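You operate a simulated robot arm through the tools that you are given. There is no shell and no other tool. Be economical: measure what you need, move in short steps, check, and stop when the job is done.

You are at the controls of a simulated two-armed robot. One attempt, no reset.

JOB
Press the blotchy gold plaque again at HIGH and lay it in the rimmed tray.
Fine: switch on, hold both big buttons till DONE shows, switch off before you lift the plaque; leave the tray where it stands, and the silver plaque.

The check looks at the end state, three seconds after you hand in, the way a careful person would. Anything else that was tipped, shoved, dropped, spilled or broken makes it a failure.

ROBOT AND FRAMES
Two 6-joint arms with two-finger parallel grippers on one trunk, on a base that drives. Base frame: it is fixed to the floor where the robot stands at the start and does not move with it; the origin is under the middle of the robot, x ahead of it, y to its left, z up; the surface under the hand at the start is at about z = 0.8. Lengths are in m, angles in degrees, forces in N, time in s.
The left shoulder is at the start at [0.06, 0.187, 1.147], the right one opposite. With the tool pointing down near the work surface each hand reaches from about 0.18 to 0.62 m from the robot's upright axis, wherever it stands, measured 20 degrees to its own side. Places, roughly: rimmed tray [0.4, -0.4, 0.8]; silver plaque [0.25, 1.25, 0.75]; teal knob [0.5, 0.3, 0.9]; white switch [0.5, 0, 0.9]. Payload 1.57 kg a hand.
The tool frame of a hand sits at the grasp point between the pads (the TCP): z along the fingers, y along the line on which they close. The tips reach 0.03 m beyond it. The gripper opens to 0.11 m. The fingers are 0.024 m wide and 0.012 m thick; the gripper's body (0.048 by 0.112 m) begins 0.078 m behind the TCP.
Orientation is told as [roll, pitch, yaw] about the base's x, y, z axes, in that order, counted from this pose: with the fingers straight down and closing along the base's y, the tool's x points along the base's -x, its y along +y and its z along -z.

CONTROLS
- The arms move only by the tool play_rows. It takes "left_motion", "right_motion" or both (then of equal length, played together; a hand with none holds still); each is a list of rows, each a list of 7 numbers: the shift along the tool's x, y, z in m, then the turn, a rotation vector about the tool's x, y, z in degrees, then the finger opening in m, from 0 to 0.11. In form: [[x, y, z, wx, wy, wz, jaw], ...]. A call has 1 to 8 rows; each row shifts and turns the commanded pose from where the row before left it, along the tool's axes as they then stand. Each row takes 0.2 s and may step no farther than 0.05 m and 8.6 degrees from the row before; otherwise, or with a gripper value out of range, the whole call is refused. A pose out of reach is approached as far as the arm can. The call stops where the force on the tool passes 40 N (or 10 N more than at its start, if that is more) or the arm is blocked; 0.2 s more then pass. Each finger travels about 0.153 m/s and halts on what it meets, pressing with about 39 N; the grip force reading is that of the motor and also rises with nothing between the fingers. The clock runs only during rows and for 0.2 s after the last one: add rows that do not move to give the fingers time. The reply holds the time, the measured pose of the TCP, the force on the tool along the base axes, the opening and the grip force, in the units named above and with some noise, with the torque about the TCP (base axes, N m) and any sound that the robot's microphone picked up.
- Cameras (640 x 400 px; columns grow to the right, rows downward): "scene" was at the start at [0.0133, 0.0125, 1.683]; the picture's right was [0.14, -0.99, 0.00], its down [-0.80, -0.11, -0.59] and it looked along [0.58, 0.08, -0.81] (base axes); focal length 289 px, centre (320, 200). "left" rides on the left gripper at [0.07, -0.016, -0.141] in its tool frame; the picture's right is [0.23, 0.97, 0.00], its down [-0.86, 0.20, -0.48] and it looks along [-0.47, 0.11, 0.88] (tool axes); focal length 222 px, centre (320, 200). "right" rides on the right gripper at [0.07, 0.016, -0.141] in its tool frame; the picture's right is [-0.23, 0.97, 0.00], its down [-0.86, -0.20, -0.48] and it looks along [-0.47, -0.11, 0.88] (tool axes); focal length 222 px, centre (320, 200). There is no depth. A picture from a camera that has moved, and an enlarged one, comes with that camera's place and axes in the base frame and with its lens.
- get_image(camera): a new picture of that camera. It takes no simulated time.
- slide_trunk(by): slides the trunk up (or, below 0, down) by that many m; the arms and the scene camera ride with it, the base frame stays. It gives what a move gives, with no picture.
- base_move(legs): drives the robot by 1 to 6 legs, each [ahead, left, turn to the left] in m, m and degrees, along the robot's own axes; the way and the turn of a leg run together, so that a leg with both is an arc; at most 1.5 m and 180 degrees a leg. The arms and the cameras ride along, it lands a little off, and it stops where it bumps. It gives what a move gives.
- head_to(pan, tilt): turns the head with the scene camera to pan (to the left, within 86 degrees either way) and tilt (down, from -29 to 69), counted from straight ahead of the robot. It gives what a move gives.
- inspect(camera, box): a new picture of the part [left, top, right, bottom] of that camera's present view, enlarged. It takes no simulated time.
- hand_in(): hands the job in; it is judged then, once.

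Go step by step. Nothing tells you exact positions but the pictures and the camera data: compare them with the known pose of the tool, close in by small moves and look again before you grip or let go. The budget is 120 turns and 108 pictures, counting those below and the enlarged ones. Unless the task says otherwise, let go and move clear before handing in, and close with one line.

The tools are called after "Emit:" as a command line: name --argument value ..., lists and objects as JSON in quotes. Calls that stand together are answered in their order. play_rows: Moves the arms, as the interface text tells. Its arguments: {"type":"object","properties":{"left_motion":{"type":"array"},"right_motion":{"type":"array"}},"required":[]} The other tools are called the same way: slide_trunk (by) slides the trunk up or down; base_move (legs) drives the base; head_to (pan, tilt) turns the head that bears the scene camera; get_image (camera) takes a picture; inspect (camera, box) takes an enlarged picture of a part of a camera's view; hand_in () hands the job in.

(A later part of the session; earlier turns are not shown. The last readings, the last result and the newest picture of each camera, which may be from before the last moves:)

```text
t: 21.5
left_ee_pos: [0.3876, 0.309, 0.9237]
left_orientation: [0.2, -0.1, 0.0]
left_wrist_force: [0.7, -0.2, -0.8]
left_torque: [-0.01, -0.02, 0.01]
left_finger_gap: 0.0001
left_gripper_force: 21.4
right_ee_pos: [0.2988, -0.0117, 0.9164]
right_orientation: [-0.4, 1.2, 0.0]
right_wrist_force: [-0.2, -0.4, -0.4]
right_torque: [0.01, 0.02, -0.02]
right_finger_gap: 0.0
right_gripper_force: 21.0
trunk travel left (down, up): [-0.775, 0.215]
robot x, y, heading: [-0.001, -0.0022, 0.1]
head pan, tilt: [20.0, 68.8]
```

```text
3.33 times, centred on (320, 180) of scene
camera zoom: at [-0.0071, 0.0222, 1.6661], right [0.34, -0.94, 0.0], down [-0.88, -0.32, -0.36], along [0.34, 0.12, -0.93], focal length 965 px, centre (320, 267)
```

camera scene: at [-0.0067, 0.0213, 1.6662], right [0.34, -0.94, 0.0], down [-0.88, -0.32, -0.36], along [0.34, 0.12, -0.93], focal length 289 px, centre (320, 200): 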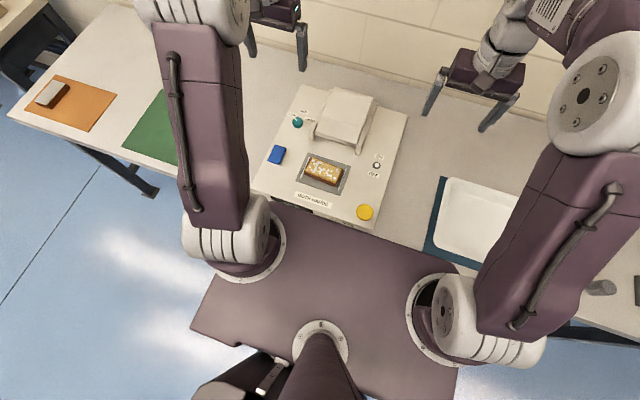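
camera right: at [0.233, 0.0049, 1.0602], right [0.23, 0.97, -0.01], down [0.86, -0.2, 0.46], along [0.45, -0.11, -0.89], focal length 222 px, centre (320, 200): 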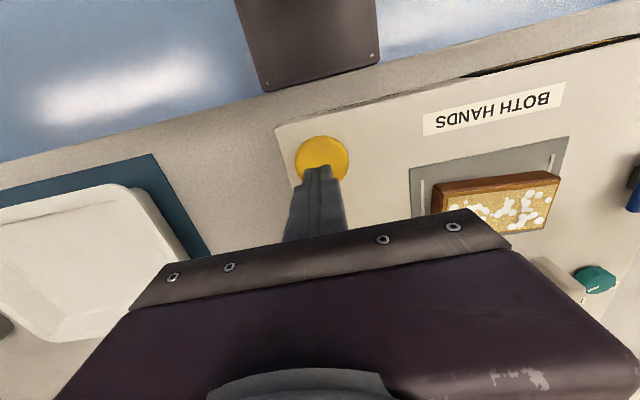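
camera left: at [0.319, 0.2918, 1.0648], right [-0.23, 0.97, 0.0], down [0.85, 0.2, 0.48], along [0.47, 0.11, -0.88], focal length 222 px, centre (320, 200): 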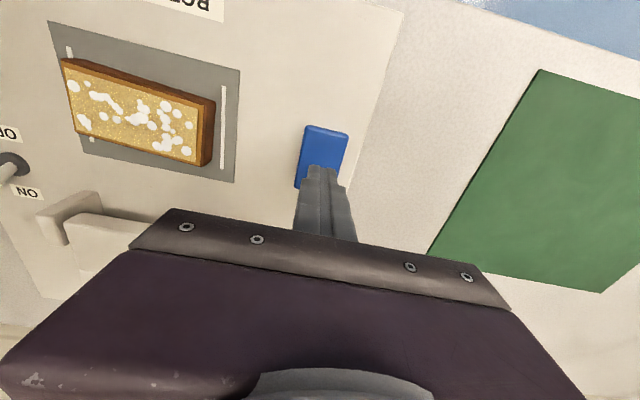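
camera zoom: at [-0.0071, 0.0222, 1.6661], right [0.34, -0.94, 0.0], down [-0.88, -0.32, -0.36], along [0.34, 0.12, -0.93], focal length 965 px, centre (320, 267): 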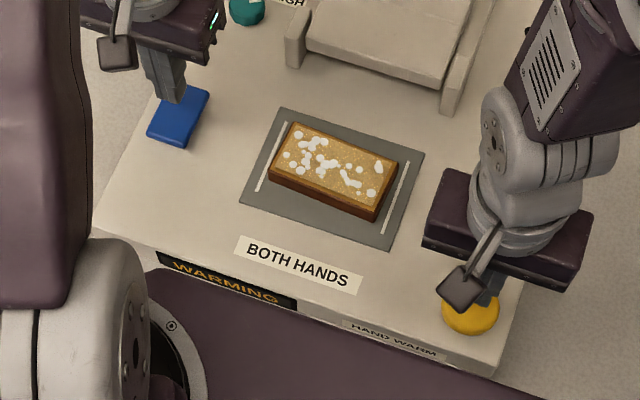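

It's still WARMING, so I'll wait for it to be ready, lowering the hands a little meanwhile.

Emit:
play_rows --left_motion '[[0, 0, 0.01, 0, 0, 0, 0], [0, 0, 0, 0, 0, 0, 0], [0, 0, 0, 0, 0, 0, 0], [0, 0, 0, 0, 0, 0, 0], [0, 0, 0, 0, 0, 0, 0], [0, 0, 0, 0, 0, 0, 0], [0, 0, 0, 0, 0, 0, 0], [0, 0, 0, 0, 0, 0, 0]]'

Emit:
play_rows --left_motion '[[0, 0, 0, 0, 0, 0, 0], [0, 0, 0, 0, 0, 0, 0], [0, 0, 0, 0, 0, 0, 0], [0, 0, 0, 0, 0, 0, 0], [0, 0, 0, 0, 0, 0, 0], [0, 0, 0, 0, 0, 0, 0], [0, 0, 0, 0, 0, 0, 0], [0, 0, 0, 0, 0, 0, 0]]'

Emit:
inspect --camera "scene" --box '[240, 120, 400, 240]'

```text
t: 23.3
left_ee_pos: [0.3881, 0.309, 0.9143]
left_orientation: [0.2, 0.0, 0.0]
left_wrist_force: [-0.1, -0.5, 0.3]
left_torque: [0.0, 0.01, -0.01]
left_finger_gap: 0.0
left_gripper_force: 21.4
right_ee_pos: [0.2975, -0.0126, 0.9181]
right_orientation: [-0.4, 1.1, -0.1]
right_wrist_force: [-0.6, -0.4, -0.6]
right_torque: [0.01, 0.01, 0.01]
right_finger_gap: 0.0
right_gripper_force: 21.7
trunk travel left (down, up): [-0.775, 0.215]
robot x, y, heading: [0.0022, -0.0028, 0.0]
head pan, tilt: [20.0, 68.8]
```

```text
t: 25.1
left_ee_pos: [0.3872, 0.3099, 0.9144]
left_orientation: [0.4, -0.2, 0.1]
left_wrist_force: [0.1, 0.0, 0.1]
left_torque: [-0.01, 0.01, -0.03]
left_finger_gap: 0.0
left_gripper_force: 21.4
right_ee_pos: [0.2991, -0.0113, 0.9179]
right_orientation: [-0.4, 1.1, 0.1]
right_wrist_force: [-0.4, -1.4, -0.3]
right_torque: [0.02, 0.01, 0.01]
right_finger_gap: 0.0
right_gripper_force: 21.8
trunk travel left (down, up): [-0.775, 0.215]
robot x, y, heading: [0.0002, 0.0027, 0.2]
head pan, tilt: [20.0, 68.8]
```

```text
3.33 times, centred on (320, 180) of scene
camera zoom: at [-0.0074, 0.0216, 1.6661], right [0.34, -0.94, 0.0], down [-0.88, -0.32, -0.36], along [0.34, 0.12, -0.93], focal length 965 px, centre (320, 267)
```

zoom: 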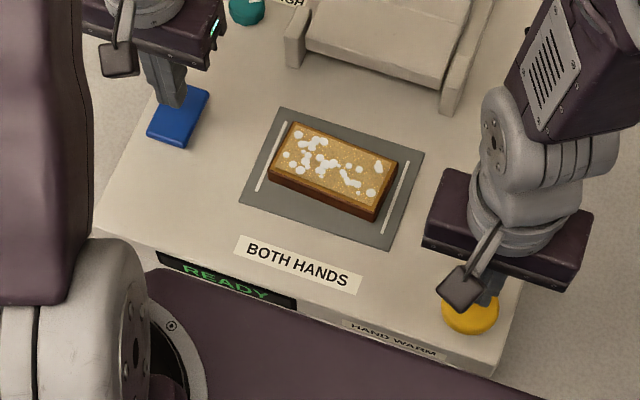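

READY shows. I'll press both buttons down together.

Emit:
play_rows --left_motion '[[0, 0, 0.008, 0, 0, 0, 0], [0, 0, 0.008, 0, 0, 0, 0], [0, 0, 0.006, 0, 0, 0, 0], [0, 0, 0.004, 0, 0, 0, 0]]' --right_motion '[[0, 0, 0.008, 0, 0, 0, 0], [0, 0, 0.008, 0, 0, 0, 0], [0, 0, 0.006, 0, 0, 0, 0], [0, 0, 0.004, 0, 0, 0, 0]]'

Emit:
inspect --camera "scene" --box '[240, 120, 400, 240]'

```text
t: 26.1
left_ee_pos: [0.389, 0.3101, 0.8874]
left_orientation: [0.2, -0.1, 0.0]
left_wrist_force: [-0.2, -0.5, 1.8]
left_torque: [-0.01, 0.05, -0.03]
left_finger_gap: 0.0
left_gripper_force: 21.5
right_ee_pos: [0.2978, -0.0109, 0.891]
right_orientation: [-0.4, 1.1, 0.0]
right_wrist_force: [1.2, 0.5, 0.9]
right_torque: [-0.02, -0.03, -0.02]
right_finger_gap: 0.0
right_gripper_force: 21.0
trunk travel left (down, up): [-0.775, 0.215]
robot x, y, heading: [-0.0041, -0.0003, 0.3]
head pan, tilt: [20.0, 68.8]
```

```text
3.33 times, centred on (320, 180) of scene
camera zoom: at [-0.0077, 0.0213, 1.6662], right [0.34, -0.94, 0.0], down [-0.88, -0.32, -0.36], along [0.34, 0.12, -0.93], focal length 965 px, centre (320, 267)
```

zoom: 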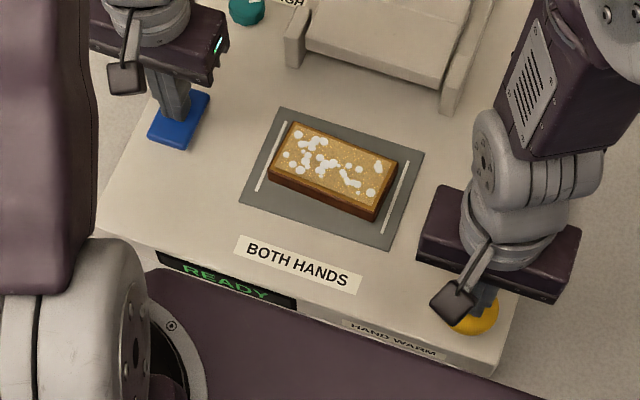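

Emit:
play_rows --left_motion '[[0, 0, 0.004, 0, 0, 0, 0], [0, 0, 0.003, 0, 0, 0, 0]]' --right_motion '[[0, 0, 0.007, 0, 0, 0, 0], [0, 0, 0.003, 0, 0, 0, 0]]'

Emit:
inspect --camera "scene" --box '[240, 120, 400, 240]'

```text
t: 26.7
left_ee_pos: [0.3893, 0.3102, 0.8819]
left_orientation: [0.3, -0.5, 0.0]
left_wrist_force: [0.6, -3.0, 24.6]
left_torque: [-0.1, 0.07, 0.02]
left_finger_gap: 0.0002
left_gripper_force: 21.3
right_ee_pos: [0.2975, -0.0111, 0.8825]
right_orientation: [-0.2, 0.8, 0.0]
right_wrist_force: [3.8, 0.7, 16.9]
right_torque: [0.07, -0.26, 0.01]
right_finger_gap: 0.0
right_gripper_force: 21.2
trunk travel left (down, up): [-0.775, 0.215]
robot x, y, heading: [-0.0026, 0.0016, 0.1]
head pan, tilt: [20.0, 68.8]
```

```text
3.33 times, centred on (320, 180) of scene
camera zoom: at [-0.0109, 0.0189, 1.6669], right [0.34, -0.94, 0.0], down [-0.87, -0.32, -0.36], along [0.34, 0.13, -0.93], focal length 965 px, centre (320, 267)
```

zoom: 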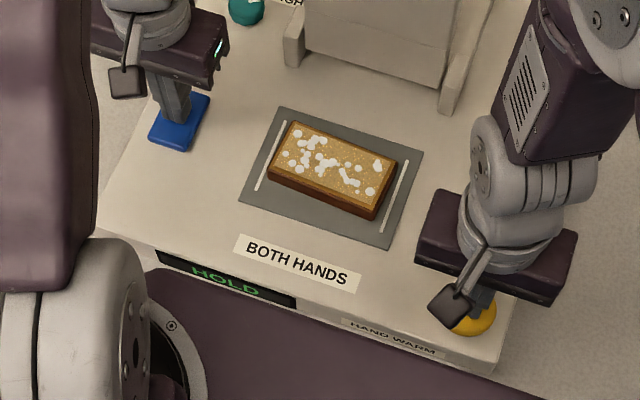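

It shows HOLD and the hood is swinging, so I'll keep holding.

Emit:
play_rows --left_motion '[[0, 0, 0, 0, 0, 0, 0], [0, 0, 0, 0, 0, 0, 0], [0, 0, 0, 0, 0, 0, 0], [0, 0, 0, 0, 0, 0, 0], [0, 0, 0, 0, 0, 0, 0], [0, 0, 0, 0, 0, 0, 0], [0, 0, 0, 0, 0, 0, 0], [0, 0, 0, 0, 0, 0, 0]]'

Emit:
inspect --camera "scene" --box '[240, 120, 400, 240]'

```text
t: 28.5
left_ee_pos: [0.3892, 0.31, 0.8812]
left_orientation: [0.3, -0.3, 0.1]
left_wrist_force: [11.7, -2.8, 38.5]
left_torque: [-0.12, -0.21, -0.01]
left_finger_gap: 0.0001
left_gripper_force: 21.2
right_ee_pos: [0.2982, -0.0108, 0.8822]
right_orientation: [-0.2, 0.8, 0.0]
right_wrist_force: [9.0, 10.1, 28.4]
right_torque: [0.32, -0.51, 0.05]
right_finger_gap: 0.0
right_gripper_force: 21.8
trunk travel left (down, up): [-0.775, 0.215]
robot x, y, heading: [-0.0006, -0.0028, 0.2]
head pan, tilt: [20.0, 68.8]
```

```text
3.33 times, centred on (320, 180) of scene
camera zoom: at [-0.0099, 0.0194, 1.6663], right [0.34, -0.94, 0.0], down [-0.87, -0.32, -0.36], along [0.34, 0.13, -0.93], focal length 965 px, centre (320, 267)
```

zoom: 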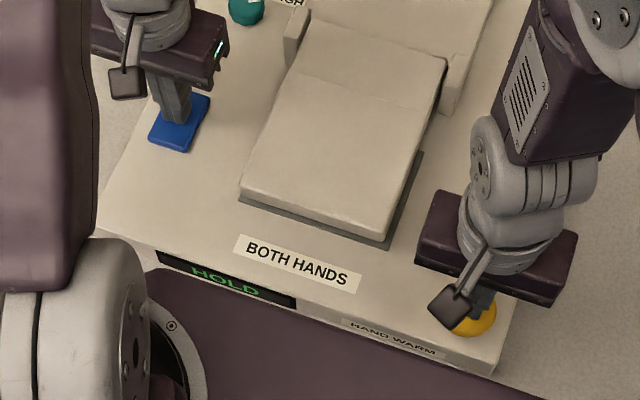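

Emit:
play_rows --left_motion '[[0, 0, 0, 0, 0, 0, 0], [0, 0, 0, 0, 0, 0, 0], [0, 0, 0, 0, 0, 0, 0], [0, 0, 0, 0, 0, 0, 0], [0, 0, 0, 0, 0, 0, 0], [0, 0, 0, 0, 0, 0, 0], [0, 0, 0, 0, 0, 0, 0], [0, 0, 0, 0, 0, 0, 0]]'

Emit:
inspect --camera "scene" --box '[240, 120, 400, 240]'

```text
t: 30.3
left_ee_pos: [0.3893, 0.3101, 0.8803]
left_orientation: [0.3, -0.3, 0.0]
left_wrist_force: [12.2, 0.0, 38.2]
left_torque: [0.03, -0.24, -0.02]
left_finger_gap: 0.0003
left_gripper_force: 21.5
right_ee_pos: [0.2969, -0.0107, 0.8823]
right_orientation: [-0.3, 1.0, 0.0]
right_wrist_force: [10.3, 5.5, 29.6]
right_torque: [0.21, -0.49, 0.04]
right_finger_gap: 0.0
right_gripper_force: 21.8
trunk travel left (down, up): [-0.775, 0.215]
robot x, y, heading: [0.0012, -0.0026, 0.1]
head pan, tilt: [20.0, 68.8]
```

```text
3.33 times, centred on (320, 180) of scene
camera zoom: at [-0.0099, 0.0194, 1.6663], right [0.34, -0.94, 0.0], down [-0.87, -0.32, -0.36], along [0.34, 0.13, -0.93], focal length 965 px, centre (320, 267)
```

zoom: 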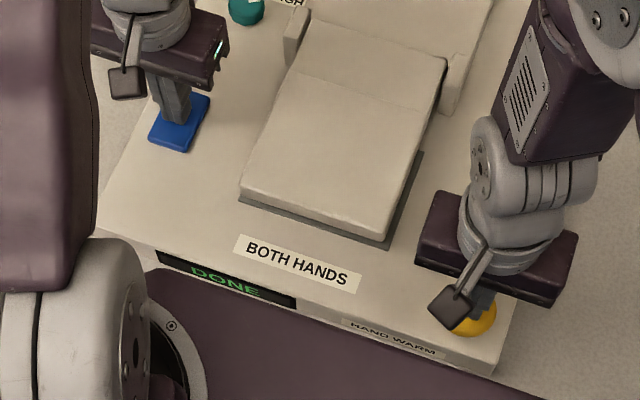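

DONE shows. I'll release both buttons and move the right hand up to go to the far side of the switch.

Emit:
play_rows --left_motion '[[0, 0, -0.03, 0, 0, 0, 0], [0, 0, -0.04, 0, 0, 0, 0], [0, 0, -0.04, 0, 0, 0, 0], [0, 0, -0.03, 0, 0, 0, 0], [0, 0, 0, 0, 0, 0, 0], [0, 0, 0, 0, 0, 0, 0], [0, 0, 0, 0, 0, 0, 0], [0, 0, 0, 0, 0, 0, 0]]' --right_motion '[[0, 0, -0.03, 0, 0, 0, 0], [0, 0, -0.04, 0, 0, 0, 0], [0, 0, -0.02, 0, 0, 0, 0], [-0.045, 0, 0, 0, 0, 0, 0], [-0.045, 0.002, 0, 0, 0, 0, 0], [-0.045, 0.002, 0, 0, 0, 0, 0], [-0.045, 0.002, 0, 0, 0, 0, 0], [-0.045, 0.002, 0, 0, 0, 0, 0]]'

Emit:
inspect --camera "scene" --box '[240, 100, 432, 240]'

Emit:
get_image --camera "left"

Emit:
get_image --camera "right"

```text
t: 32.1
left_ee_pos: [0.3897, 0.3088, 1.0214]
left_orientation: [0.1, 0.0, 0.0]
left_wrist_force: [0.4, -0.1, -0.8]
left_torque: [0.02, 0.05, -0.03]
left_finger_gap: 0.0
left_gripper_force: 21.2
right_ee_pos: [0.5267, -0.0021, 0.9636]
right_orientation: [-0.4, 1.4, 0.0]
right_wrist_force: [-0.5, 0.2, -0.7]
right_torque: [0.01, 0.05, 0.01]
right_finger_gap: 0.0002
right_gripper_force: 21.1
trunk travel left (down, up): [-0.775, 0.215]
robot x, y, heading: [-0.0036, 0.0006, 0.2]
head pan, tilt: [20.0, 68.8]
```

```text
2.86 times, centred on (336, 170) of scene
camera zoom: at [-0.0054, 0.0215, 1.6662], right [0.34, -0.94, 0.0], down [-0.88, -0.32, -0.36], along [0.34, 0.12, -0.93], focal length 827 px, centre (274, 286)
```

zoom: 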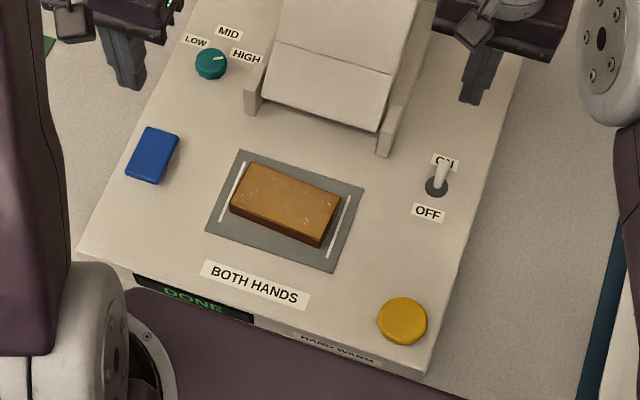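

```text
63 pictures are left
camera left: at [0.3215, 0.2914, 1.1638], right [-0.23, 0.97, 0.0], down [0.85, 0.2, 0.48], along [0.47, 0.11, -0.88], focal length 222 px, centre (320, 200)
```

left: 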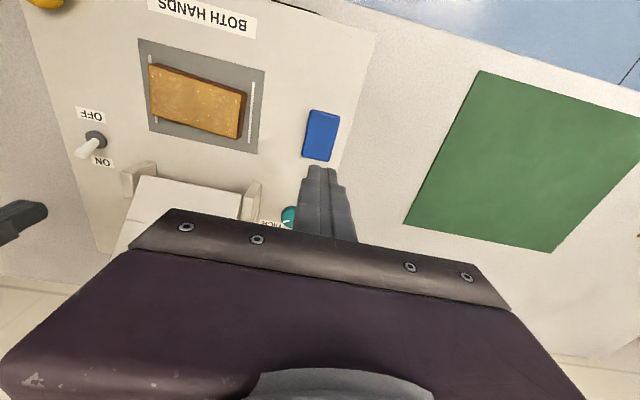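

```text
62 pictures are left
camera right: at [0.4609, 0.0149, 1.1077], right [0.23, 0.97, -0.01], down [0.87, -0.2, 0.46], along [0.45, -0.12, -0.89], focal length 222 px, centre (320, 200)
```

right: 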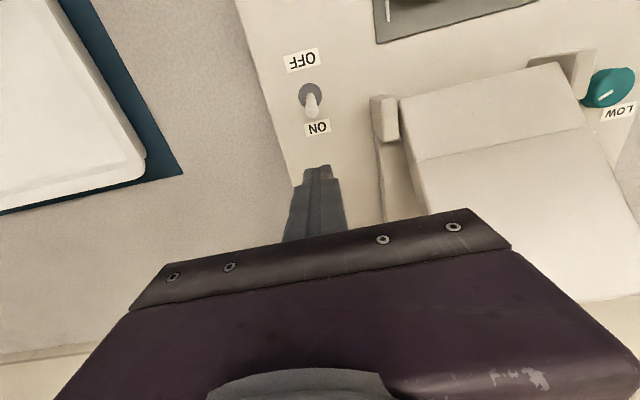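

The hood opened and the plaque is evenly pressed. I'll now pull the lever back to OFF from the far side.

Emit:
play_rows --right_motion '[[0, 0, 0.04, 0, 0, 0, 0], [0, 0, 0.037, 0, 0, 0, 0], [0.012, 0, 0, 0, 0, 0, 0], [0.01, 0, 0, 0, 0, 0, 0], [0.01, 0, 0, 0, 0, 0, 0], [0.01, 0, 0, 0, 0, 0, 0], [0.005, 0, 0, 0, 0, 0, 0]]'

Emit:
inspect --camera "scene" --box '[240, 100, 432, 240]'

```text
t: 33.7
left_ee_pos: [0.3905, 0.3083, 1.0213]
left_orientation: [0.2, 0.0, 0.0]
left_wrist_force: [0.2, -0.2, 0.6]
left_torque: [-0.01, 0.04, 0.04]
left_finger_gap: 0.0
left_gripper_force: 21.5
right_ee_pos: [0.4763, -0.0033, 0.8906]
right_orientation: [-0.3, 1.1, 0.0]
right_wrist_force: [6.2, -1.6, 4.7]
right_torque: [-0.02, -0.12, 0.0]
right_finger_gap: 0.0
right_gripper_force: 21.2
trunk travel left (down, up): [-0.775, 0.215]
robot x, y, heading: [-0.0043, -0.0008, -0.1]
head pan, tilt: [20.0, 68.8]
```

```text
2.86 times, centred on (336, 170) of scene
camera zoom: at [-0.0052, 0.0208, 1.6663], right [0.34, -0.94, 0.0], down [-0.88, -0.32, -0.36], along [0.34, 0.12, -0.93], focal length 827 px, centre (274, 286)
```

zoom: 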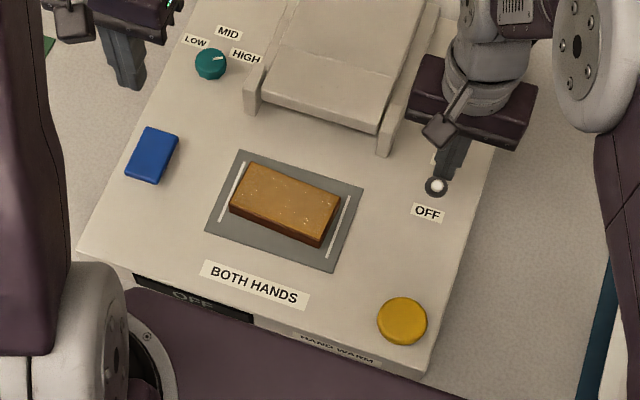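

The display reads OFF and the plaque is released under the open hood. Now I'll move the left hand out of the way, and bring the right hand up over the plaque.

Emit:
play_rows --left_motion '[[0, 0.02, -0.02, 0, 0, 0, 0], [0, 0.03, -0.02, 0, 0, 0, 0], [0, 0.03, -0.02, 0, 0, 0, 0], [0, 0.03, -0.02, 0, 0, 0, 0], [0, 0.02, 0, 0, 0, 0, 0], [0, 0, 0, 0, 0, 0, 0], [0, 0, 0, 0, 0, 0, 0], [0, 0, 0, 0, 0, 0, 0]]' --right_motion '[[-0.01, 0, 0, 0, 0, 0, 0], [0, 0, -0.04, 0, 0, 0, 0], [0, 0, -0.045, 0, 0, 0, 0], [0, 0, -0.045, 0, 0, 0, 0], [0.03, 0.03, -0.01, 0, 0, 0, 0.03], [0.03, 0.04, 0, 0, 0, 0, 0.06], [0.03, 0.04, 0, 0, 0, 0, 0.08], [0.01, 0.04, 0, 0, 0, 0, 0.09]]'

Emit:
play_rows --right_motion '[[0, 0, 0, 0, 0, -8.5, 0.09], [0, 0, 0, 0, 0, -8.5, 0.09], [0, 0, 0, 0, 0, -8.5, 0.09], [0, 0, 0, 0, 0, -8.5, 0.09], [0, 0, 0, 0, 0, -8.5, 0.09], [0, 0, 0, 0, 0, -8.5, 0.09]]'

Emit:
get_image --camera "scene"

Emit:
get_image --camera "right"

```text
t: 35.5
left_ee_pos: [0.388, 0.4407, 1.099]
left_orientation: [0.0, -0.2, 0.0]
left_wrist_force: [-0.2, -0.7, 0.2]
left_torque: [0.01, -0.02, 0.0]
left_finger_gap: 0.0
left_gripper_force: 21.1
right_ee_pos: [0.3886, 0.1499, 1.0301]
right_orientation: [-0.6, 1.1, 0.0]
right_wrist_force: [0.1, 0.5, 0.5]
right_torque: [-0.04, -0.01, -0.04]
right_finger_gap: 0.0901
right_gripper_force: 0.0
trunk travel left (down, up): [-0.775, 0.215]
robot x, y, heading: [-0.0042, -0.0029, 0.0]
head pan, tilt: [20.0, 68.8]
```

```text
t: 36.9
left_ee_pos: [0.388, 0.4393, 1.099]
left_orientation: [0.2, -0.1, 0.0]
left_wrist_force: [-0.1, 0.8, 0.7]
left_torque: [-0.03, -0.01, -0.01]
left_finger_gap: 0.0
left_gripper_force: 21.3
right_ee_pos: [0.3886, 0.1476, 1.0296]
right_orientation: [0.6, 1.0, 51.1]
right_wrist_force: [0.9, -0.8, -0.7]
right_torque: [0.0, 0.03, -0.02]
right_finger_gap: 0.09
right_gripper_force: 0.0
trunk travel left (down, up): [-0.775, 0.215]
robot x, y, heading: [-0.0037, 0.0001, 0.3]
head pan, tilt: [20.0, 68.8]
```

```text
60 pictures are left
camera scene: at [-0.0075, 0.0215, 1.6661], right [0.34, -0.94, 0.0], down [-0.88, -0.32, -0.36], along [0.34, 0.12, -0.93], focal length 289 px, centre (320, 200)
```

scene: 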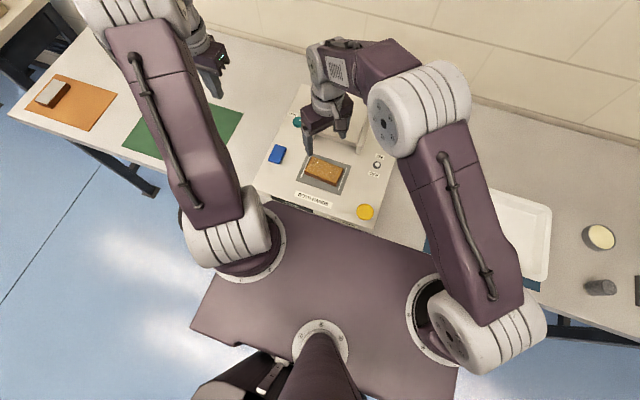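

```text
59 pictures are left
camera right: at [0.3359, 0.1043, 1.1727], right [-0.62, 0.79, 0.01], down [0.7, 0.54, 0.46], along [0.36, 0.29, -0.89], focal length 222 px, centre (320, 200)
```

right: 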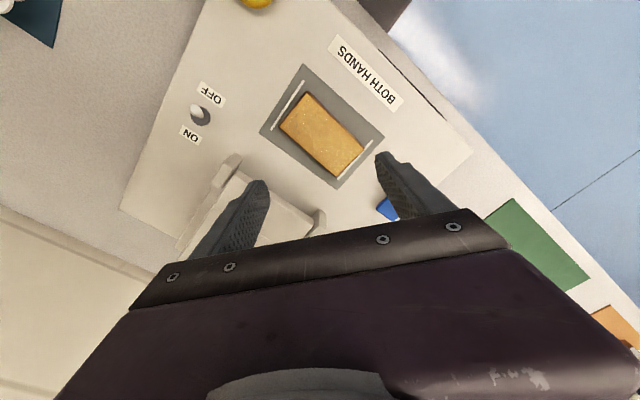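

Emit:
play_rows --right_motion '[[0, 0, 0.01, 0, 0, -7.6, 0.09], [0, 0, 0.01, 0, 0, -7.6, 0.09], [0, 0, 0.01, 0, 0, -7.6, 0.09], [0, 0, 0.01, 0, 0, -7.6, 0.09], [0, 0, 0.01, 0, 0, -7.6, 0.09]]'

Emit:
get_image --camera "right"

Emit:
inspect --camera "scene" --box '[260, 100, 400, 220]'

```text
t: 38.1
left_ee_pos: [0.3876, 0.4391, 1.1001]
left_orientation: [0.1, -0.1, 0.1]
left_wrist_force: [0.0, -0.2, 0.2]
left_torque: [0.02, 0.05, -0.02]
left_finger_gap: 0.0
left_gripper_force: 21.2
right_ee_pos: [0.3877, 0.1483, 0.9818]
right_orientation: [1.1, 0.4, 89.2]
right_wrist_force: [-1.0, -0.2, -0.4]
right_torque: [0.0, -0.02, 0.0]
right_finger_gap: 0.0902
right_gripper_force: 0.1
trunk travel left (down, up): [-0.775, 0.215]
robot x, y, heading: [-0.0007, -0.0064, 0.1]
head pan, tilt: [20.0, 68.8]
```

```text
58 pictures are left
camera right: at [0.3738, 0.0789, 1.1236], right [-0.97, 0.24, 0.02], down [0.22, 0.86, 0.47], along [0.1, 0.46, -0.88], focal length 222 px, centre (320, 200)
```

right: 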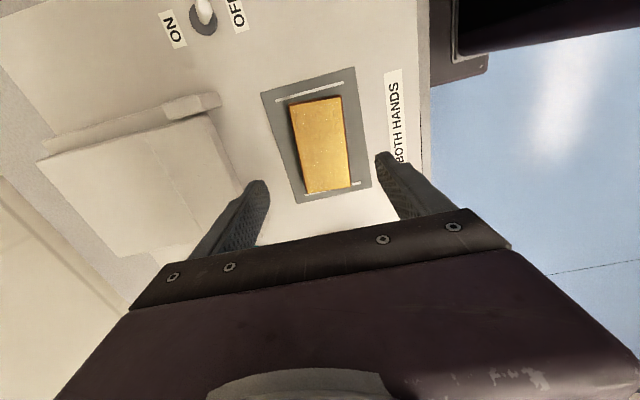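

```text
3.33 times, centred on (330, 160) of scene
camera zoom: at [-0.0072, 0.0217, 1.6661], right [0.34, -0.94, 0.0], down [-0.88, -0.32, -0.36], along [0.34, 0.12, -0.93], focal length 965 px, centre (287, 333)
```

zoom: 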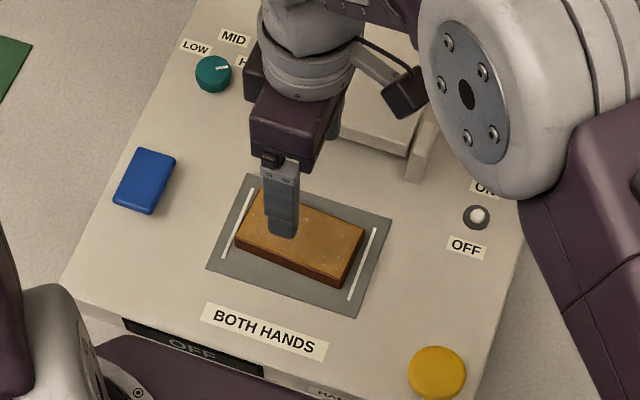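

The plaque's centre is near (0.386, 0.148) and it is turned about -5°. I'll align the hand and descend partway.

Emit:
play_rows --right_motion '[[0, 0.001, 0.02, 0, 0, 4.5, 0.09], [0, 0, 0.03, 0, 0, 0, 0.09], [0, 0, 0.03, 0, 0, 0, 0.09], [0, 0, 0.012, 0, 0, 0, 0.09]]'

Emit:
get_image --camera "right"

Emit:
inspect --camera "scene" --box '[280, 120, 370, 190]'

```text
t: 39.1
left_ee_pos: [0.3872, 0.4398, 1.1007]
left_orientation: [0.3, -0.2, 0.1]
left_wrist_force: [0.1, -0.8, -0.3]
left_torque: [0.02, 0.0, 0.01]
left_finger_gap: 0.0
left_gripper_force: 21.2
right_ee_pos: [0.3872, 0.1475, 0.8914]
right_orientation: [1.1, 0.6, 84.5]
right_wrist_force: [-0.3, -0.2, 0.0]
right_torque: [0.02, 0.02, -0.02]
right_finger_gap: 0.0902
right_gripper_force: 0.1
trunk travel left (down, up): [-0.775, 0.215]
robot x, y, heading: [0.0025, -0.0003, 0.1]
head pan, tilt: [20.0, 68.8]
```

```text
56 pictures are left
camera right: at [0.3671, 0.0801, 1.0329], right [-0.95, 0.32, 0.02], down [0.29, 0.84, 0.47], along [0.14, 0.45, -0.88], focal length 222 px, centre (320, 200)
```

right: 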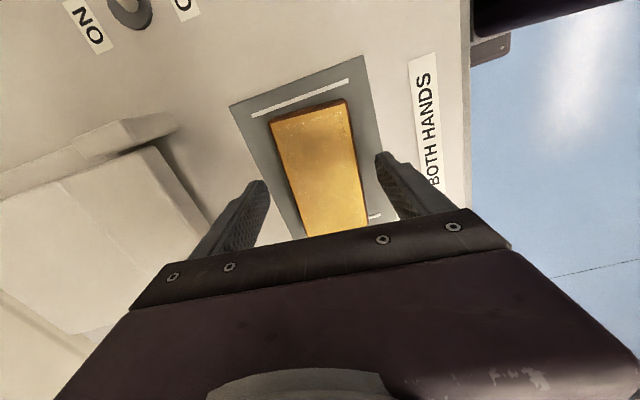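

```text
5.71 times, centred on (325, 155) of scene
camera zoom: at [-0.0074, 0.0217, 1.6661], right [0.34, -0.94, 0.0], down [-0.88, -0.32, -0.36], along [0.34, 0.12, -0.93], focal length 1654 px, centre (291, 457)
```

zoom: 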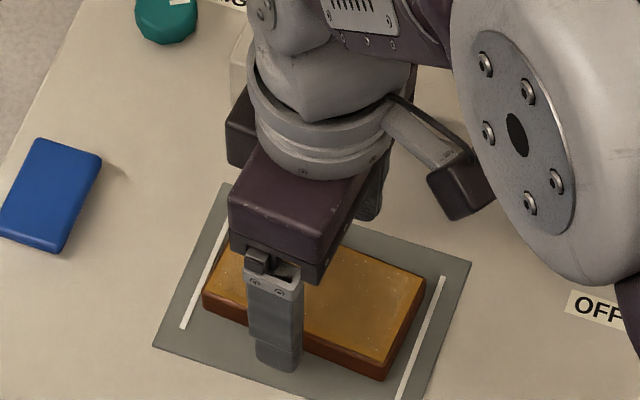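

Alignment is good. I'll go down a further 16 mm and close.

Emit:
play_rows --right_motion '[[0, 0, 0.008, 0, 0, 0, 0.09], [0, 0, 0.008, 0, 0, 0, 0.09], [0, 0, 0, 0, 0, 0, 0.075], [0, 0, 0, 0, 0, 0, 0.06], [0, 0, 0, 0, 0, 0, 0.048], [0, 0, 0, 0, 0, 0, 0.048]]'

Emit:
get_image --camera "right"

```text
t: 40.5
left_ee_pos: [0.3879, 0.4396, 1.1001]
left_orientation: [0.2, -0.2, 0.0]
left_wrist_force: [0.1, 0.2, 0.3]
left_torque: [-0.02, -0.02, 0.0]
left_finger_gap: 0.0
left_gripper_force: 21.1
right_ee_pos: [0.385, 0.1465, 0.8746]
right_orientation: [1.0, 0.4, 84.6]
right_wrist_force: [4.3, -0.6, 6.4]
right_torque: [0.0, -0.41, -0.03]
right_finger_gap: 0.0596
right_gripper_force: 38.4
trunk travel left (down, up): [-0.775, 0.215]
robot x, y, heading: [-0.0014, 0.0019, 0.4]
head pan, tilt: [20.0, 68.8]
```

```text
54 pictures are left
camera right: at [0.3659, 0.0798, 1.016], right [-0.95, 0.32, 0.02], down [0.29, 0.83, 0.47], along [0.14, 0.45, -0.88], focal length 222 px, centre (320, 200)
```

right: 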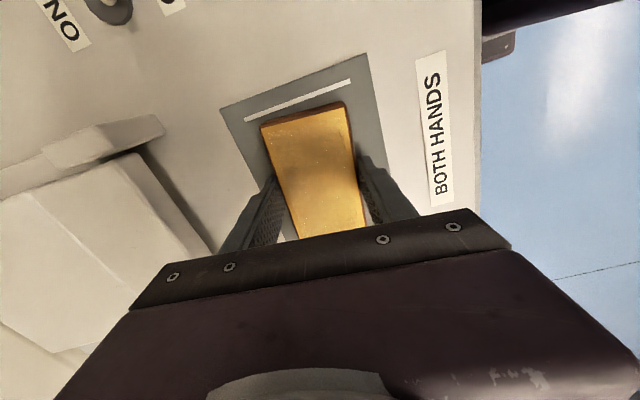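

The plaque is gripped at a gap of 0.0596 m. I'll lift it straight up.

Emit:
play_rows --right_motion '[[0, 0, -0.01, 0, 0, 0, 0.045], [0, 0, -0.02, 0, 0, 0, 0.045], [0, 0, -0.03, 0, 0, 0, 0.045], [0, 0, -0.03, 0, 0, 0, 0.045], [0, 0, -0.03, 0, 0, 0, 0.045], [0, 0, -0.02, 0, 0, 0, 0.045]]'

Emit:
get_image --camera "right"

Emit:
head_to --pan -25 --tilt 60

Emit:
get_image --camera "scene"

```text
t: 41.9
left_ee_pos: [0.3881, 0.4403, 1.0999]
left_orientation: [0.2, -0.1, 0.0]
left_wrist_force: [0.5, 0.1, 0.3]
left_torque: [0.03, -0.03, -0.02]
left_finger_gap: 0.0
left_gripper_force: 21.5
right_ee_pos: [0.3867, 0.1453, 1.0138]
right_orientation: [1.1, 0.5, 84.5]
right_wrist_force: [0.3, 0.1, -1.1]
right_torque: [0.02, 0.01, 0.01]
right_finger_gap: 0.0594
right_gripper_force: 38.8
trunk travel left (down, up): [-0.775, 0.215]
robot x, y, heading: [0.0003, 0.0022, -0.0]
head pan, tilt: [20.0, 68.8]
```

```text
53 pictures are left
camera right: at [0.3673, 0.0794, 1.1561], right [-0.95, 0.32, 0.02], down [0.29, 0.84, 0.47], along [0.14, 0.45, -0.88], focal length 222 px, centre (320, 200)
```

right: 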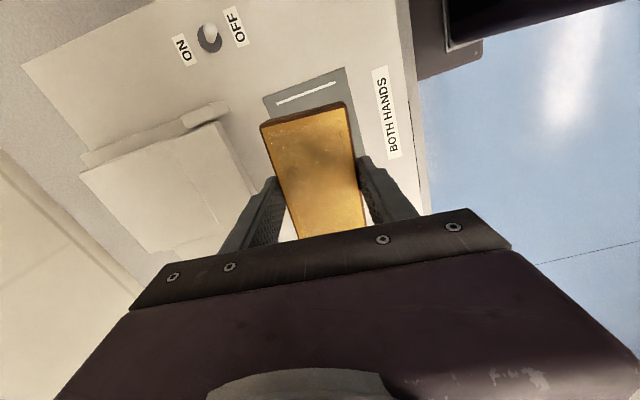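

```text
t: 43.0
left_ee_pos: [0.3883, 0.4393, 1.0997]
left_orientation: [0.3, -0.1, 0.1]
left_wrist_force: [-0.2, -0.2, 0.2]
left_torque: [0.01, 0.0, 0.0]
left_finger_gap: 0.0
left_gripper_force: 21.8
right_ee_pos: [0.3876, 0.1473, 1.0129]
right_orientation: [1.1, 0.5, 84.5]
right_wrist_force: [0.6, 0.4, -0.6]
right_torque: [-0.01, 0.03, 0.02]
right_finger_gap: 0.0593
right_gripper_force: 39.6
trunk travel left (down, up): [-0.775, 0.215]
robot x, y, heading: [-0.0005, -0.001, 0.2]
head pan, tilt: [-25.0, 60.0]
```

```text
52 pictures are left
camera scene: at [0.0006, -0.0255, 1.6755], right [-0.42, -0.91, 0.0], down [-0.79, 0.36, -0.5], along [0.45, -0.21, -0.87], focal length 289 px, centre (320, 200)
```

scene: 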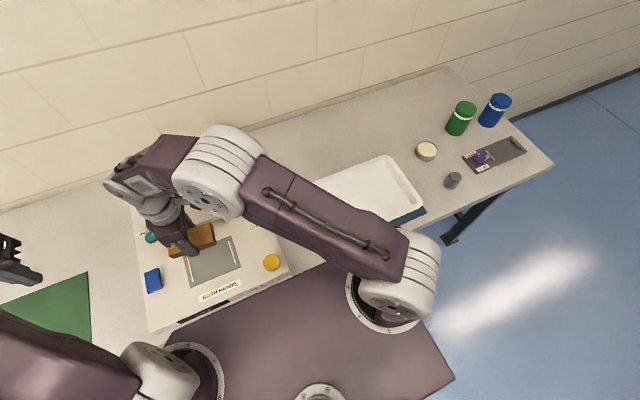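

The plaque is held securely. I'll turn the hand back towards straight, then carry it over to the tray (centre about (0.39, -0.39)).

Emit:
play_rows --right_motion '[[0, 0, -0.01, 0, 0, 8.5, 0.045], [0, 0, -0.01, 0, 0, 8.5, 0.045], [0, 0, 0, 0, 0, 8.5, 0.045], [0, 0, 0, 0, 0, 8.5, 0.045], [0, 0, 0, 0, 0, 8.5, 0.045], [0, 0, 0, 0, 0, 8.5, 0.045], [0, 0, 0, 0, 0, 8.5, 0.045], [0, 0, 0, 0, 0, 8.5, 0.045]]'

Emit:
play_rows --right_motion '[[0, -0.02, 0, 0, 0, 8.2, 0.045], [0, -0.03, 0, 0, 0, 8.2, 0.045], [0, -0.045, 0, 0, 0, 0, 0.045], [0, -0.045, 0, 0, 0, 0, 0.045], [0, -0.045, 0, 0, 0, 0, 0.045], [0, -0.045, 0, 0, 0, 0, 0.045], [0, -0.045, 0, 0, 0, 0, 0.045], [0, -0.045, 0, 0, 0, 0, 0.045]]'

Emit:
play_rows --right_motion '[[0, -0.045, 0, 0, 0, 0, 0.045], [0, -0.045, 0, 0, 0, 0, 0.045], [0, -0.045, 0, 0, 0, 0, 0.045], [0, -0.04, 0, 0, 0, 0, 0.045], [0, -0.03, 0, 0, 0, 0, 0.045]]'

Emit:
get_image --camera "scene"

Emit:
get_image --camera "right"

```text
t: 44.8
left_ee_pos: [0.3882, 0.4382, 1.1001]
left_orientation: [0.2, -0.1, -0.1]
left_wrist_force: [0.1, 0.2, 0.5]
left_torque: [0.01, -0.02, -0.02]
left_finger_gap: 0.0
left_gripper_force: 21.1
right_ee_pos: [0.3877, 0.1471, 1.0325]
right_orientation: [0.1, 1.2, 16.4]
right_wrist_force: [0.5, -0.1, -0.9]
right_torque: [0.0, 0.0, 0.05]
right_finger_gap: 0.0594
right_gripper_force: 38.8
trunk travel left (down, up): [-0.775, 0.215]
robot x, y, heading: [-0.0047, 0.0039, -0.1]
head pan, tilt: [-25.0, 60.0]
```

```text
t: 46.6
left_ee_pos: [0.3867, 0.4388, 1.0998]
left_orientation: [0.2, -0.1, 0.0]
left_wrist_force: [0.1, -0.3, 0.4]
left_torque: [0.04, -0.02, -0.05]
left_finger_gap: 0.0
left_gripper_force: 21.3
right_ee_pos: [0.3945, -0.1728, 1.0352]
right_orientation: [-0.3, 1.2, 0.2]
right_wrist_force: [0.2, 0.6, -1.1]
right_torque: [0.05, 0.06, -0.02]
right_finger_gap: 0.0592
right_gripper_force: 38.6
trunk travel left (down, up): [-0.775, 0.215]
robot x, y, heading: [0.0015, 0.0043, 0.3]
head pan, tilt: [-25.0, 60.0]
```

```text
t: 47.8
left_ee_pos: [0.3875, 0.4376, 1.0995]
left_orientation: [0.2, -0.1, 0.0]
left_wrist_force: [0.1, 0.2, -0.2]
left_torque: [0.02, -0.01, 0.02]
left_finger_gap: 0.0
left_gripper_force: 21.2
right_ee_pos: [0.4003, -0.3737, 1.0356]
right_orientation: [-0.2, 1.1, 0.2]
right_wrist_force: [-0.3, 0.3, -1.1]
right_torque: [0.01, 0.0, 0.03]
right_finger_gap: 0.0592
right_gripper_force: 39.4
trunk travel left (down, up): [-0.775, 0.215]
robot x, y, heading: [-0.0026, 0.0029, 0.3]
head pan, tilt: [-25.0, 60.0]
```

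```text
51 pictures are left
camera scene: at [0.0008, -0.0274, 1.6755], right [-0.42, -0.91, 0.0], down [-0.79, 0.37, -0.5], along [0.45, -0.21, -0.87], focal length 289 px, centre (320, 200)
```

scene: 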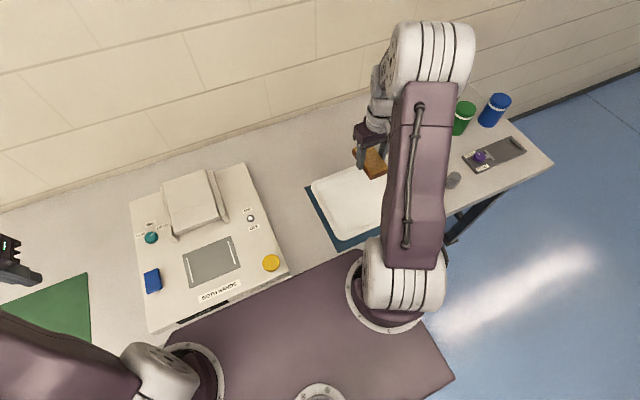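

```text
50 pictures are left
camera right: at [0.3338, -0.3573, 1.1778], right [0.22, 0.97, -0.01], down [0.86, -0.19, 0.46], along [0.45, -0.11, -0.89], focal length 222 px, centre (320, 200)
```

right: 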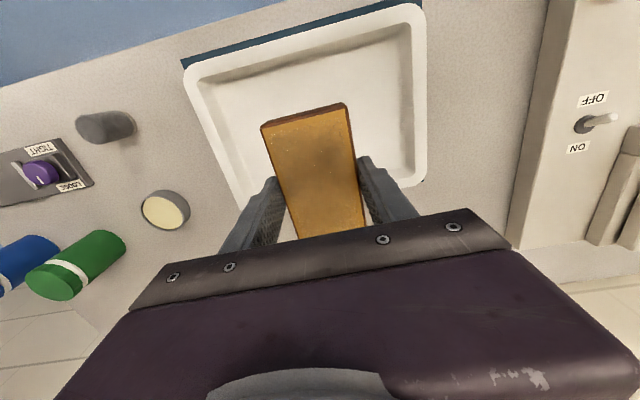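

The tray is beneath the plaque. I'll descend towards its floor and slow down near the bottom.

Emit:
play_rows --right_motion '[[0, 0, 0.03, 0, 0, 0, 0.045], [0, 0, 0.03, 0, 0, 0, 0.045], [0, 0, 0.03, 0, 0, 0, 0.045], [0, 0, 0.03, 0, 0, 0, 0.045], [0, 0, 0.02, 0, 0, 0, 0.045], [0, 0, 0.015, 0, 0, 0, 0.045], [0, 0, 0.01, 0, 0, 0, 0.045]]'

Emit:
get_image --camera "right"

Emit:
inspect --camera "scene" --box '[300, 130, 430, 240]'

```text
t: 49.4
left_ee_pos: [0.3883, 0.4392, 1.0996]
left_orientation: [0.2, -0.1, 0.0]
left_wrist_force: [-0.2, 0.7, 0.3]
left_torque: [0.03, 0.01, 0.02]
left_finger_gap: 0.0002
left_gripper_force: 21.6
right_ee_pos: [0.3944, -0.3767, 0.8715]
right_orientation: [-0.3, 1.1, 0.0]
right_wrist_force: [-0.8, -0.5, -1.6]
right_torque: [0.03, 0.02, 0.03]
right_finger_gap: 0.0594
right_gripper_force: 39.0
trunk travel left (down, up): [-0.775, 0.215]
robot x, y, heading: [0.0004, -0.0002, -0.0]
head pan, tilt: [-25.0, 60.0]
```

```text
49 pictures are left
camera right: at [0.3286, -0.3613, 1.0142], right [0.22, 0.97, -0.01], down [0.86, -0.19, 0.46], along [0.45, -0.11, -0.89], focal length 222 px, centre (320, 200)
```

right: 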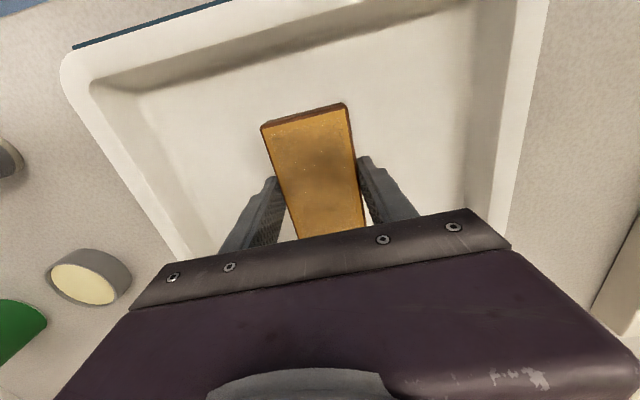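

```text
3.64 times, centred on (365, 185) of scene
camera zoom: at [0.0009, -0.0264, 1.6755], right [-0.42, -0.91, 0.0], down [-0.79, 0.37, -0.5], along [0.45, -0.21, -0.87], focal length 1052 px, centre (156, 254)
```

zoom: 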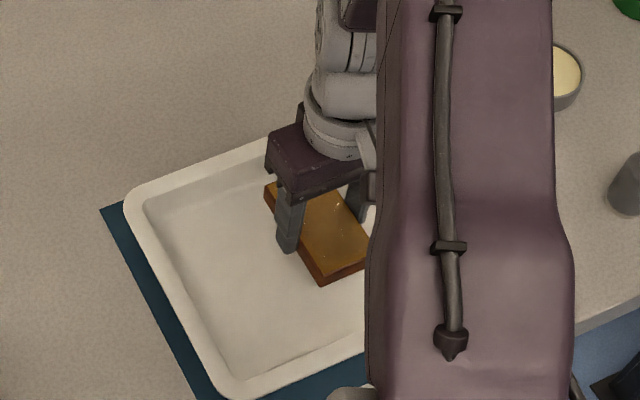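

Emit:
play_rows --right_motion '[[0, 0, 0.005, 0, 0, 0, 0.045], [0, 0, 0.005, 0, 0, 0, 0.045], [0, 0, 0.005, 0, 0, 0, 0.045], [0, 0, 0.005, 0, 0, 0, 0.045]]'

Emit:
play_rows --right_motion '[[0, 0, 0.003, 0, 0, 0, 0.045], [0, 0, 0.003, 0, 0, 0, 0.045]]'

Emit:
get_image --camera "right"

```text
t: 50.4
left_ee_pos: [0.3882, 0.4385, 1.0986]
left_orientation: [0.2, -0.1, -0.1]
left_wrist_force: [-0.5, -0.5, 0.2]
left_torque: [0.0, 0.01, -0.02]
left_finger_gap: 0.0003
left_gripper_force: 21.6
right_ee_pos: [0.395, -0.3778, 0.8504]
right_orientation: [-0.3, 1.1, 0.1]
right_wrist_force: [-0.3, -0.7, -1.3]
right_torque: [-0.05, -0.03, 0.01]
right_finger_gap: 0.0593
right_gripper_force: 39.0
trunk travel left (down, up): [-0.775, 0.215]
robot x, y, heading: [0.0003, -0.0002, 0.1]
head pan, tilt: [-25.0, 60.0]
```

```text
t: 51.0
left_ee_pos: [0.3881, 0.4394, 1.1007]
left_orientation: [0.2, 0.0, 0.0]
left_wrist_force: [0.4, -0.7, 0.3]
left_torque: [-0.02, -0.02, 0.01]
left_finger_gap: 0.0001
left_gripper_force: 21.3
right_ee_pos: [0.3945, -0.3783, 0.8447]
right_orientation: [-0.4, 1.1, 0.1]
right_wrist_force: [-0.4, 0.5, -1.4]
right_torque: [0.06, 0.0, 0.02]
right_finger_gap: 0.0592
right_gripper_force: 39.2
trunk travel left (down, up): [-0.775, 0.215]
robot x, y, heading: [-0.0005, 0.003, 0.0]
head pan, tilt: [-25.0, 60.0]
```

```text
47 pictures are left
camera right: at [0.329, -0.3613, 0.9874], right [0.22, 0.97, -0.01], down [0.86, -0.19, 0.46], along [0.45, -0.11, -0.89], focal length 222 px, centre (320, 200)
```

right: 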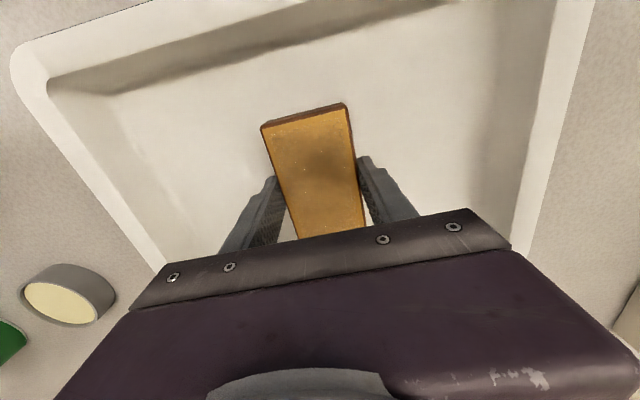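

No contact yet, so I'll continue in small steps.

Emit:
play_rows --right_motion '[[0, 0, 0.003, 0, 0, 0, 0.045], [0, 0, 0.003, 0, 0, 0, 0.045], [0, 0, 0.003, 0, 0, 0, 0.045], [0, 0, 0.003, 0, 0, 0, 0.045], [0, 0, 0.003, 0, 0, 0, 0.045], [0, 0, 0.003, 0, 0, 0, 0.045]]'

Emit:
get_image --camera "right"

Emit:
inspect --camera "scene" --box '[300, 130, 430, 240]'

```text
t: 52.0
left_ee_pos: [0.3852, 0.4412, 1.1]
left_orientation: [0.1, -0.3, 0.1]
left_wrist_force: [0.5, 0.1, 0.4]
left_torque: [0.02, 0.04, -0.02]
left_finger_gap: 0.0
left_gripper_force: 21.2
right_ee_pos: [0.3936, -0.3773, 0.8375]
right_orientation: [-0.6, 0.7, 0.1]
right_wrist_force: [-6.5, 1.8, 25.5]
right_torque: [0.98, -0.38, 0.27]
right_finger_gap: 0.059
right_gripper_force: 39.4
trunk travel left (down, up): [-0.775, 0.215]
robot x, y, heading: [0.0015, 0.0027, 0.2]
head pan, tilt: [-25.0, 60.0]
stopped in row 5 (right hand): the force on the tool passed its limit at 43 N (the readings are from after the stop); the commanded pose is now the measured one
```

```text
46 pictures are left
camera right: at [0.3278, -0.36, 0.9795], right [0.23, 0.97, -0.01], down [0.86, -0.19, 0.47], along [0.46, -0.12, -0.88], focal length 222 px, centre (320, 200)
```

right: 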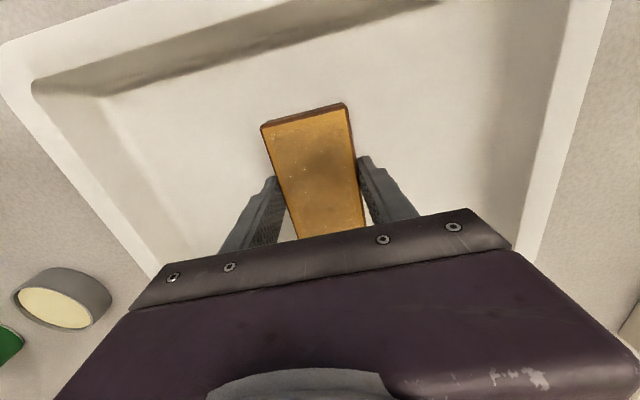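

```text
3.64 times, centred on (365, 185) of scene
camera zoom: at [-0.0042, -0.0224, 1.6758], right [-0.42, -0.91, 0.0], down [-0.78, 0.36, -0.5], along [0.46, -0.21, -0.86], focal length 1052 px, centre (156, 254)
```

zoom: 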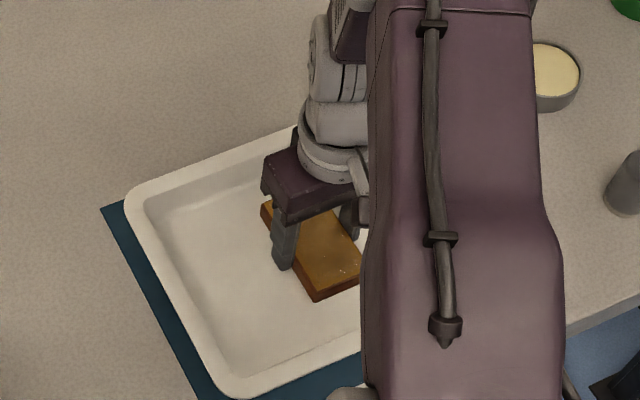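

The plaque is on the tray floor. I'll ease off slightly, open and rise.

Emit:
play_rows --right_motion '[[0, 0, -0.001, 0, 0, 0, 0.059], [0, 0, 0, 0, 0, 0, 0.068], [0, 0, 0, 0, 0, 0, 0.08], [0, 0, 0, 0, 0, 0, 0.085], [0, 0, -0.03, 0, 0, 0, 0.085], [0, 0, -0.04, 0, 0, 0, 0.085], [0, 0, -0.04, 0, 0, 0, 0.085], [0, 0, -0.04, 0, 0, 0, 0.085]]'

Emit:
get_image --camera "right"

Emit:
get_image --camera "scene"

```text
t: 53.8
left_ee_pos: [0.3883, 0.4399, 1.1001]
left_orientation: [0.1, -0.1, 0.1]
left_wrist_force: [-0.6, -0.3, -1.1]
left_torque: [-0.02, 0.02, 0.06]
left_finger_gap: 0.0003
left_gripper_force: 21.5
right_ee_pos: [0.398, -0.3768, 0.9884]
right_orientation: [-0.5, 0.9, 0.2]
right_wrist_force: [-0.5, -0.1, -0.4]
right_torque: [-0.01, -0.02, 0.0]
right_finger_gap: 0.0849
right_gripper_force: 0.0
trunk travel left (down, up): [-0.775, 0.215]
robot x, y, heading: [0.0013, -0.0026, -0.1]
head pan, tilt: [-25.0, 60.0]
```

```text
44 pictures are left
camera right: at [0.3307, -0.3594, 1.1309], right [0.23, 0.97, -0.01], down [0.86, -0.19, 0.47], along [0.45, -0.12, -0.88], focal length 222 px, centre (320, 200)
```

right: 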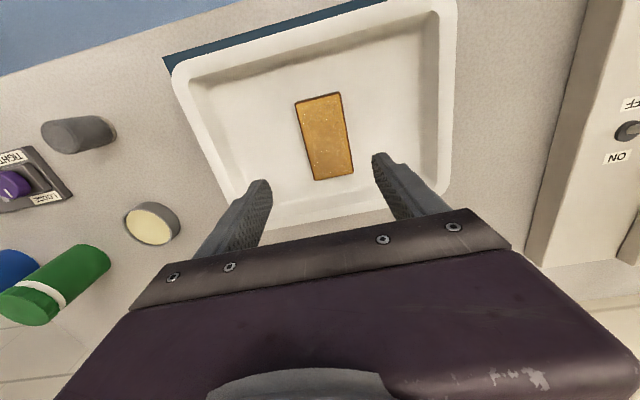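

```text
43 pictures are left
camera scene: at [-0.0004, -0.025, 1.6754], right [-0.42, -0.91, 0.0], down [-0.79, 0.36, -0.5], along [0.45, -0.21, -0.87], focal length 289 px, centre (320, 200)
```

scene: 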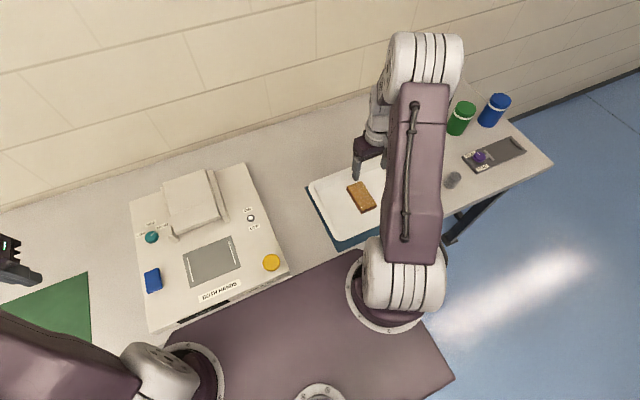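

The plaque lies in the tray. I'll do a quick check of its surface and the switch before handing in.

Emit:
inspect --camera "right" --box '[280, 80, 370, 190]'

Emit:
inspect --camera "scene" --box '[120, 160, 300, 330]'

```text
3.64 times, centred on (325, 135) of right
camera zoom: at [0.3307, -0.3594, 1.1309], right [0.23, 0.97, -0.01], down [0.86, -0.19, 0.47], along [0.45, -0.12, -0.88], focal length 808 px, centre (302, 436)
```

zoom: 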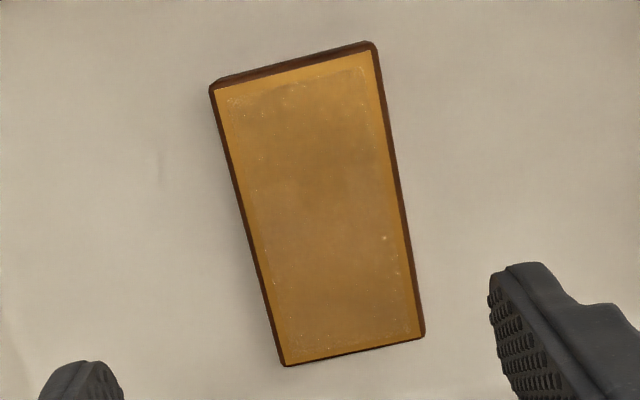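

```text
2.35 times, centred on (210, 245) of scene
camera zoom: at [-0.0004, -0.025, 1.6754], right [-0.42, -0.91, 0.0], down [-0.79, 0.36, -0.5], along [0.45, -0.21, -0.87], focal length 681 px, centre (579, 94)
```

zoom: 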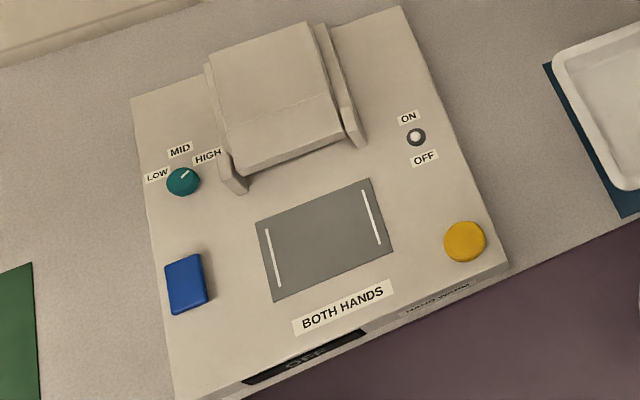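

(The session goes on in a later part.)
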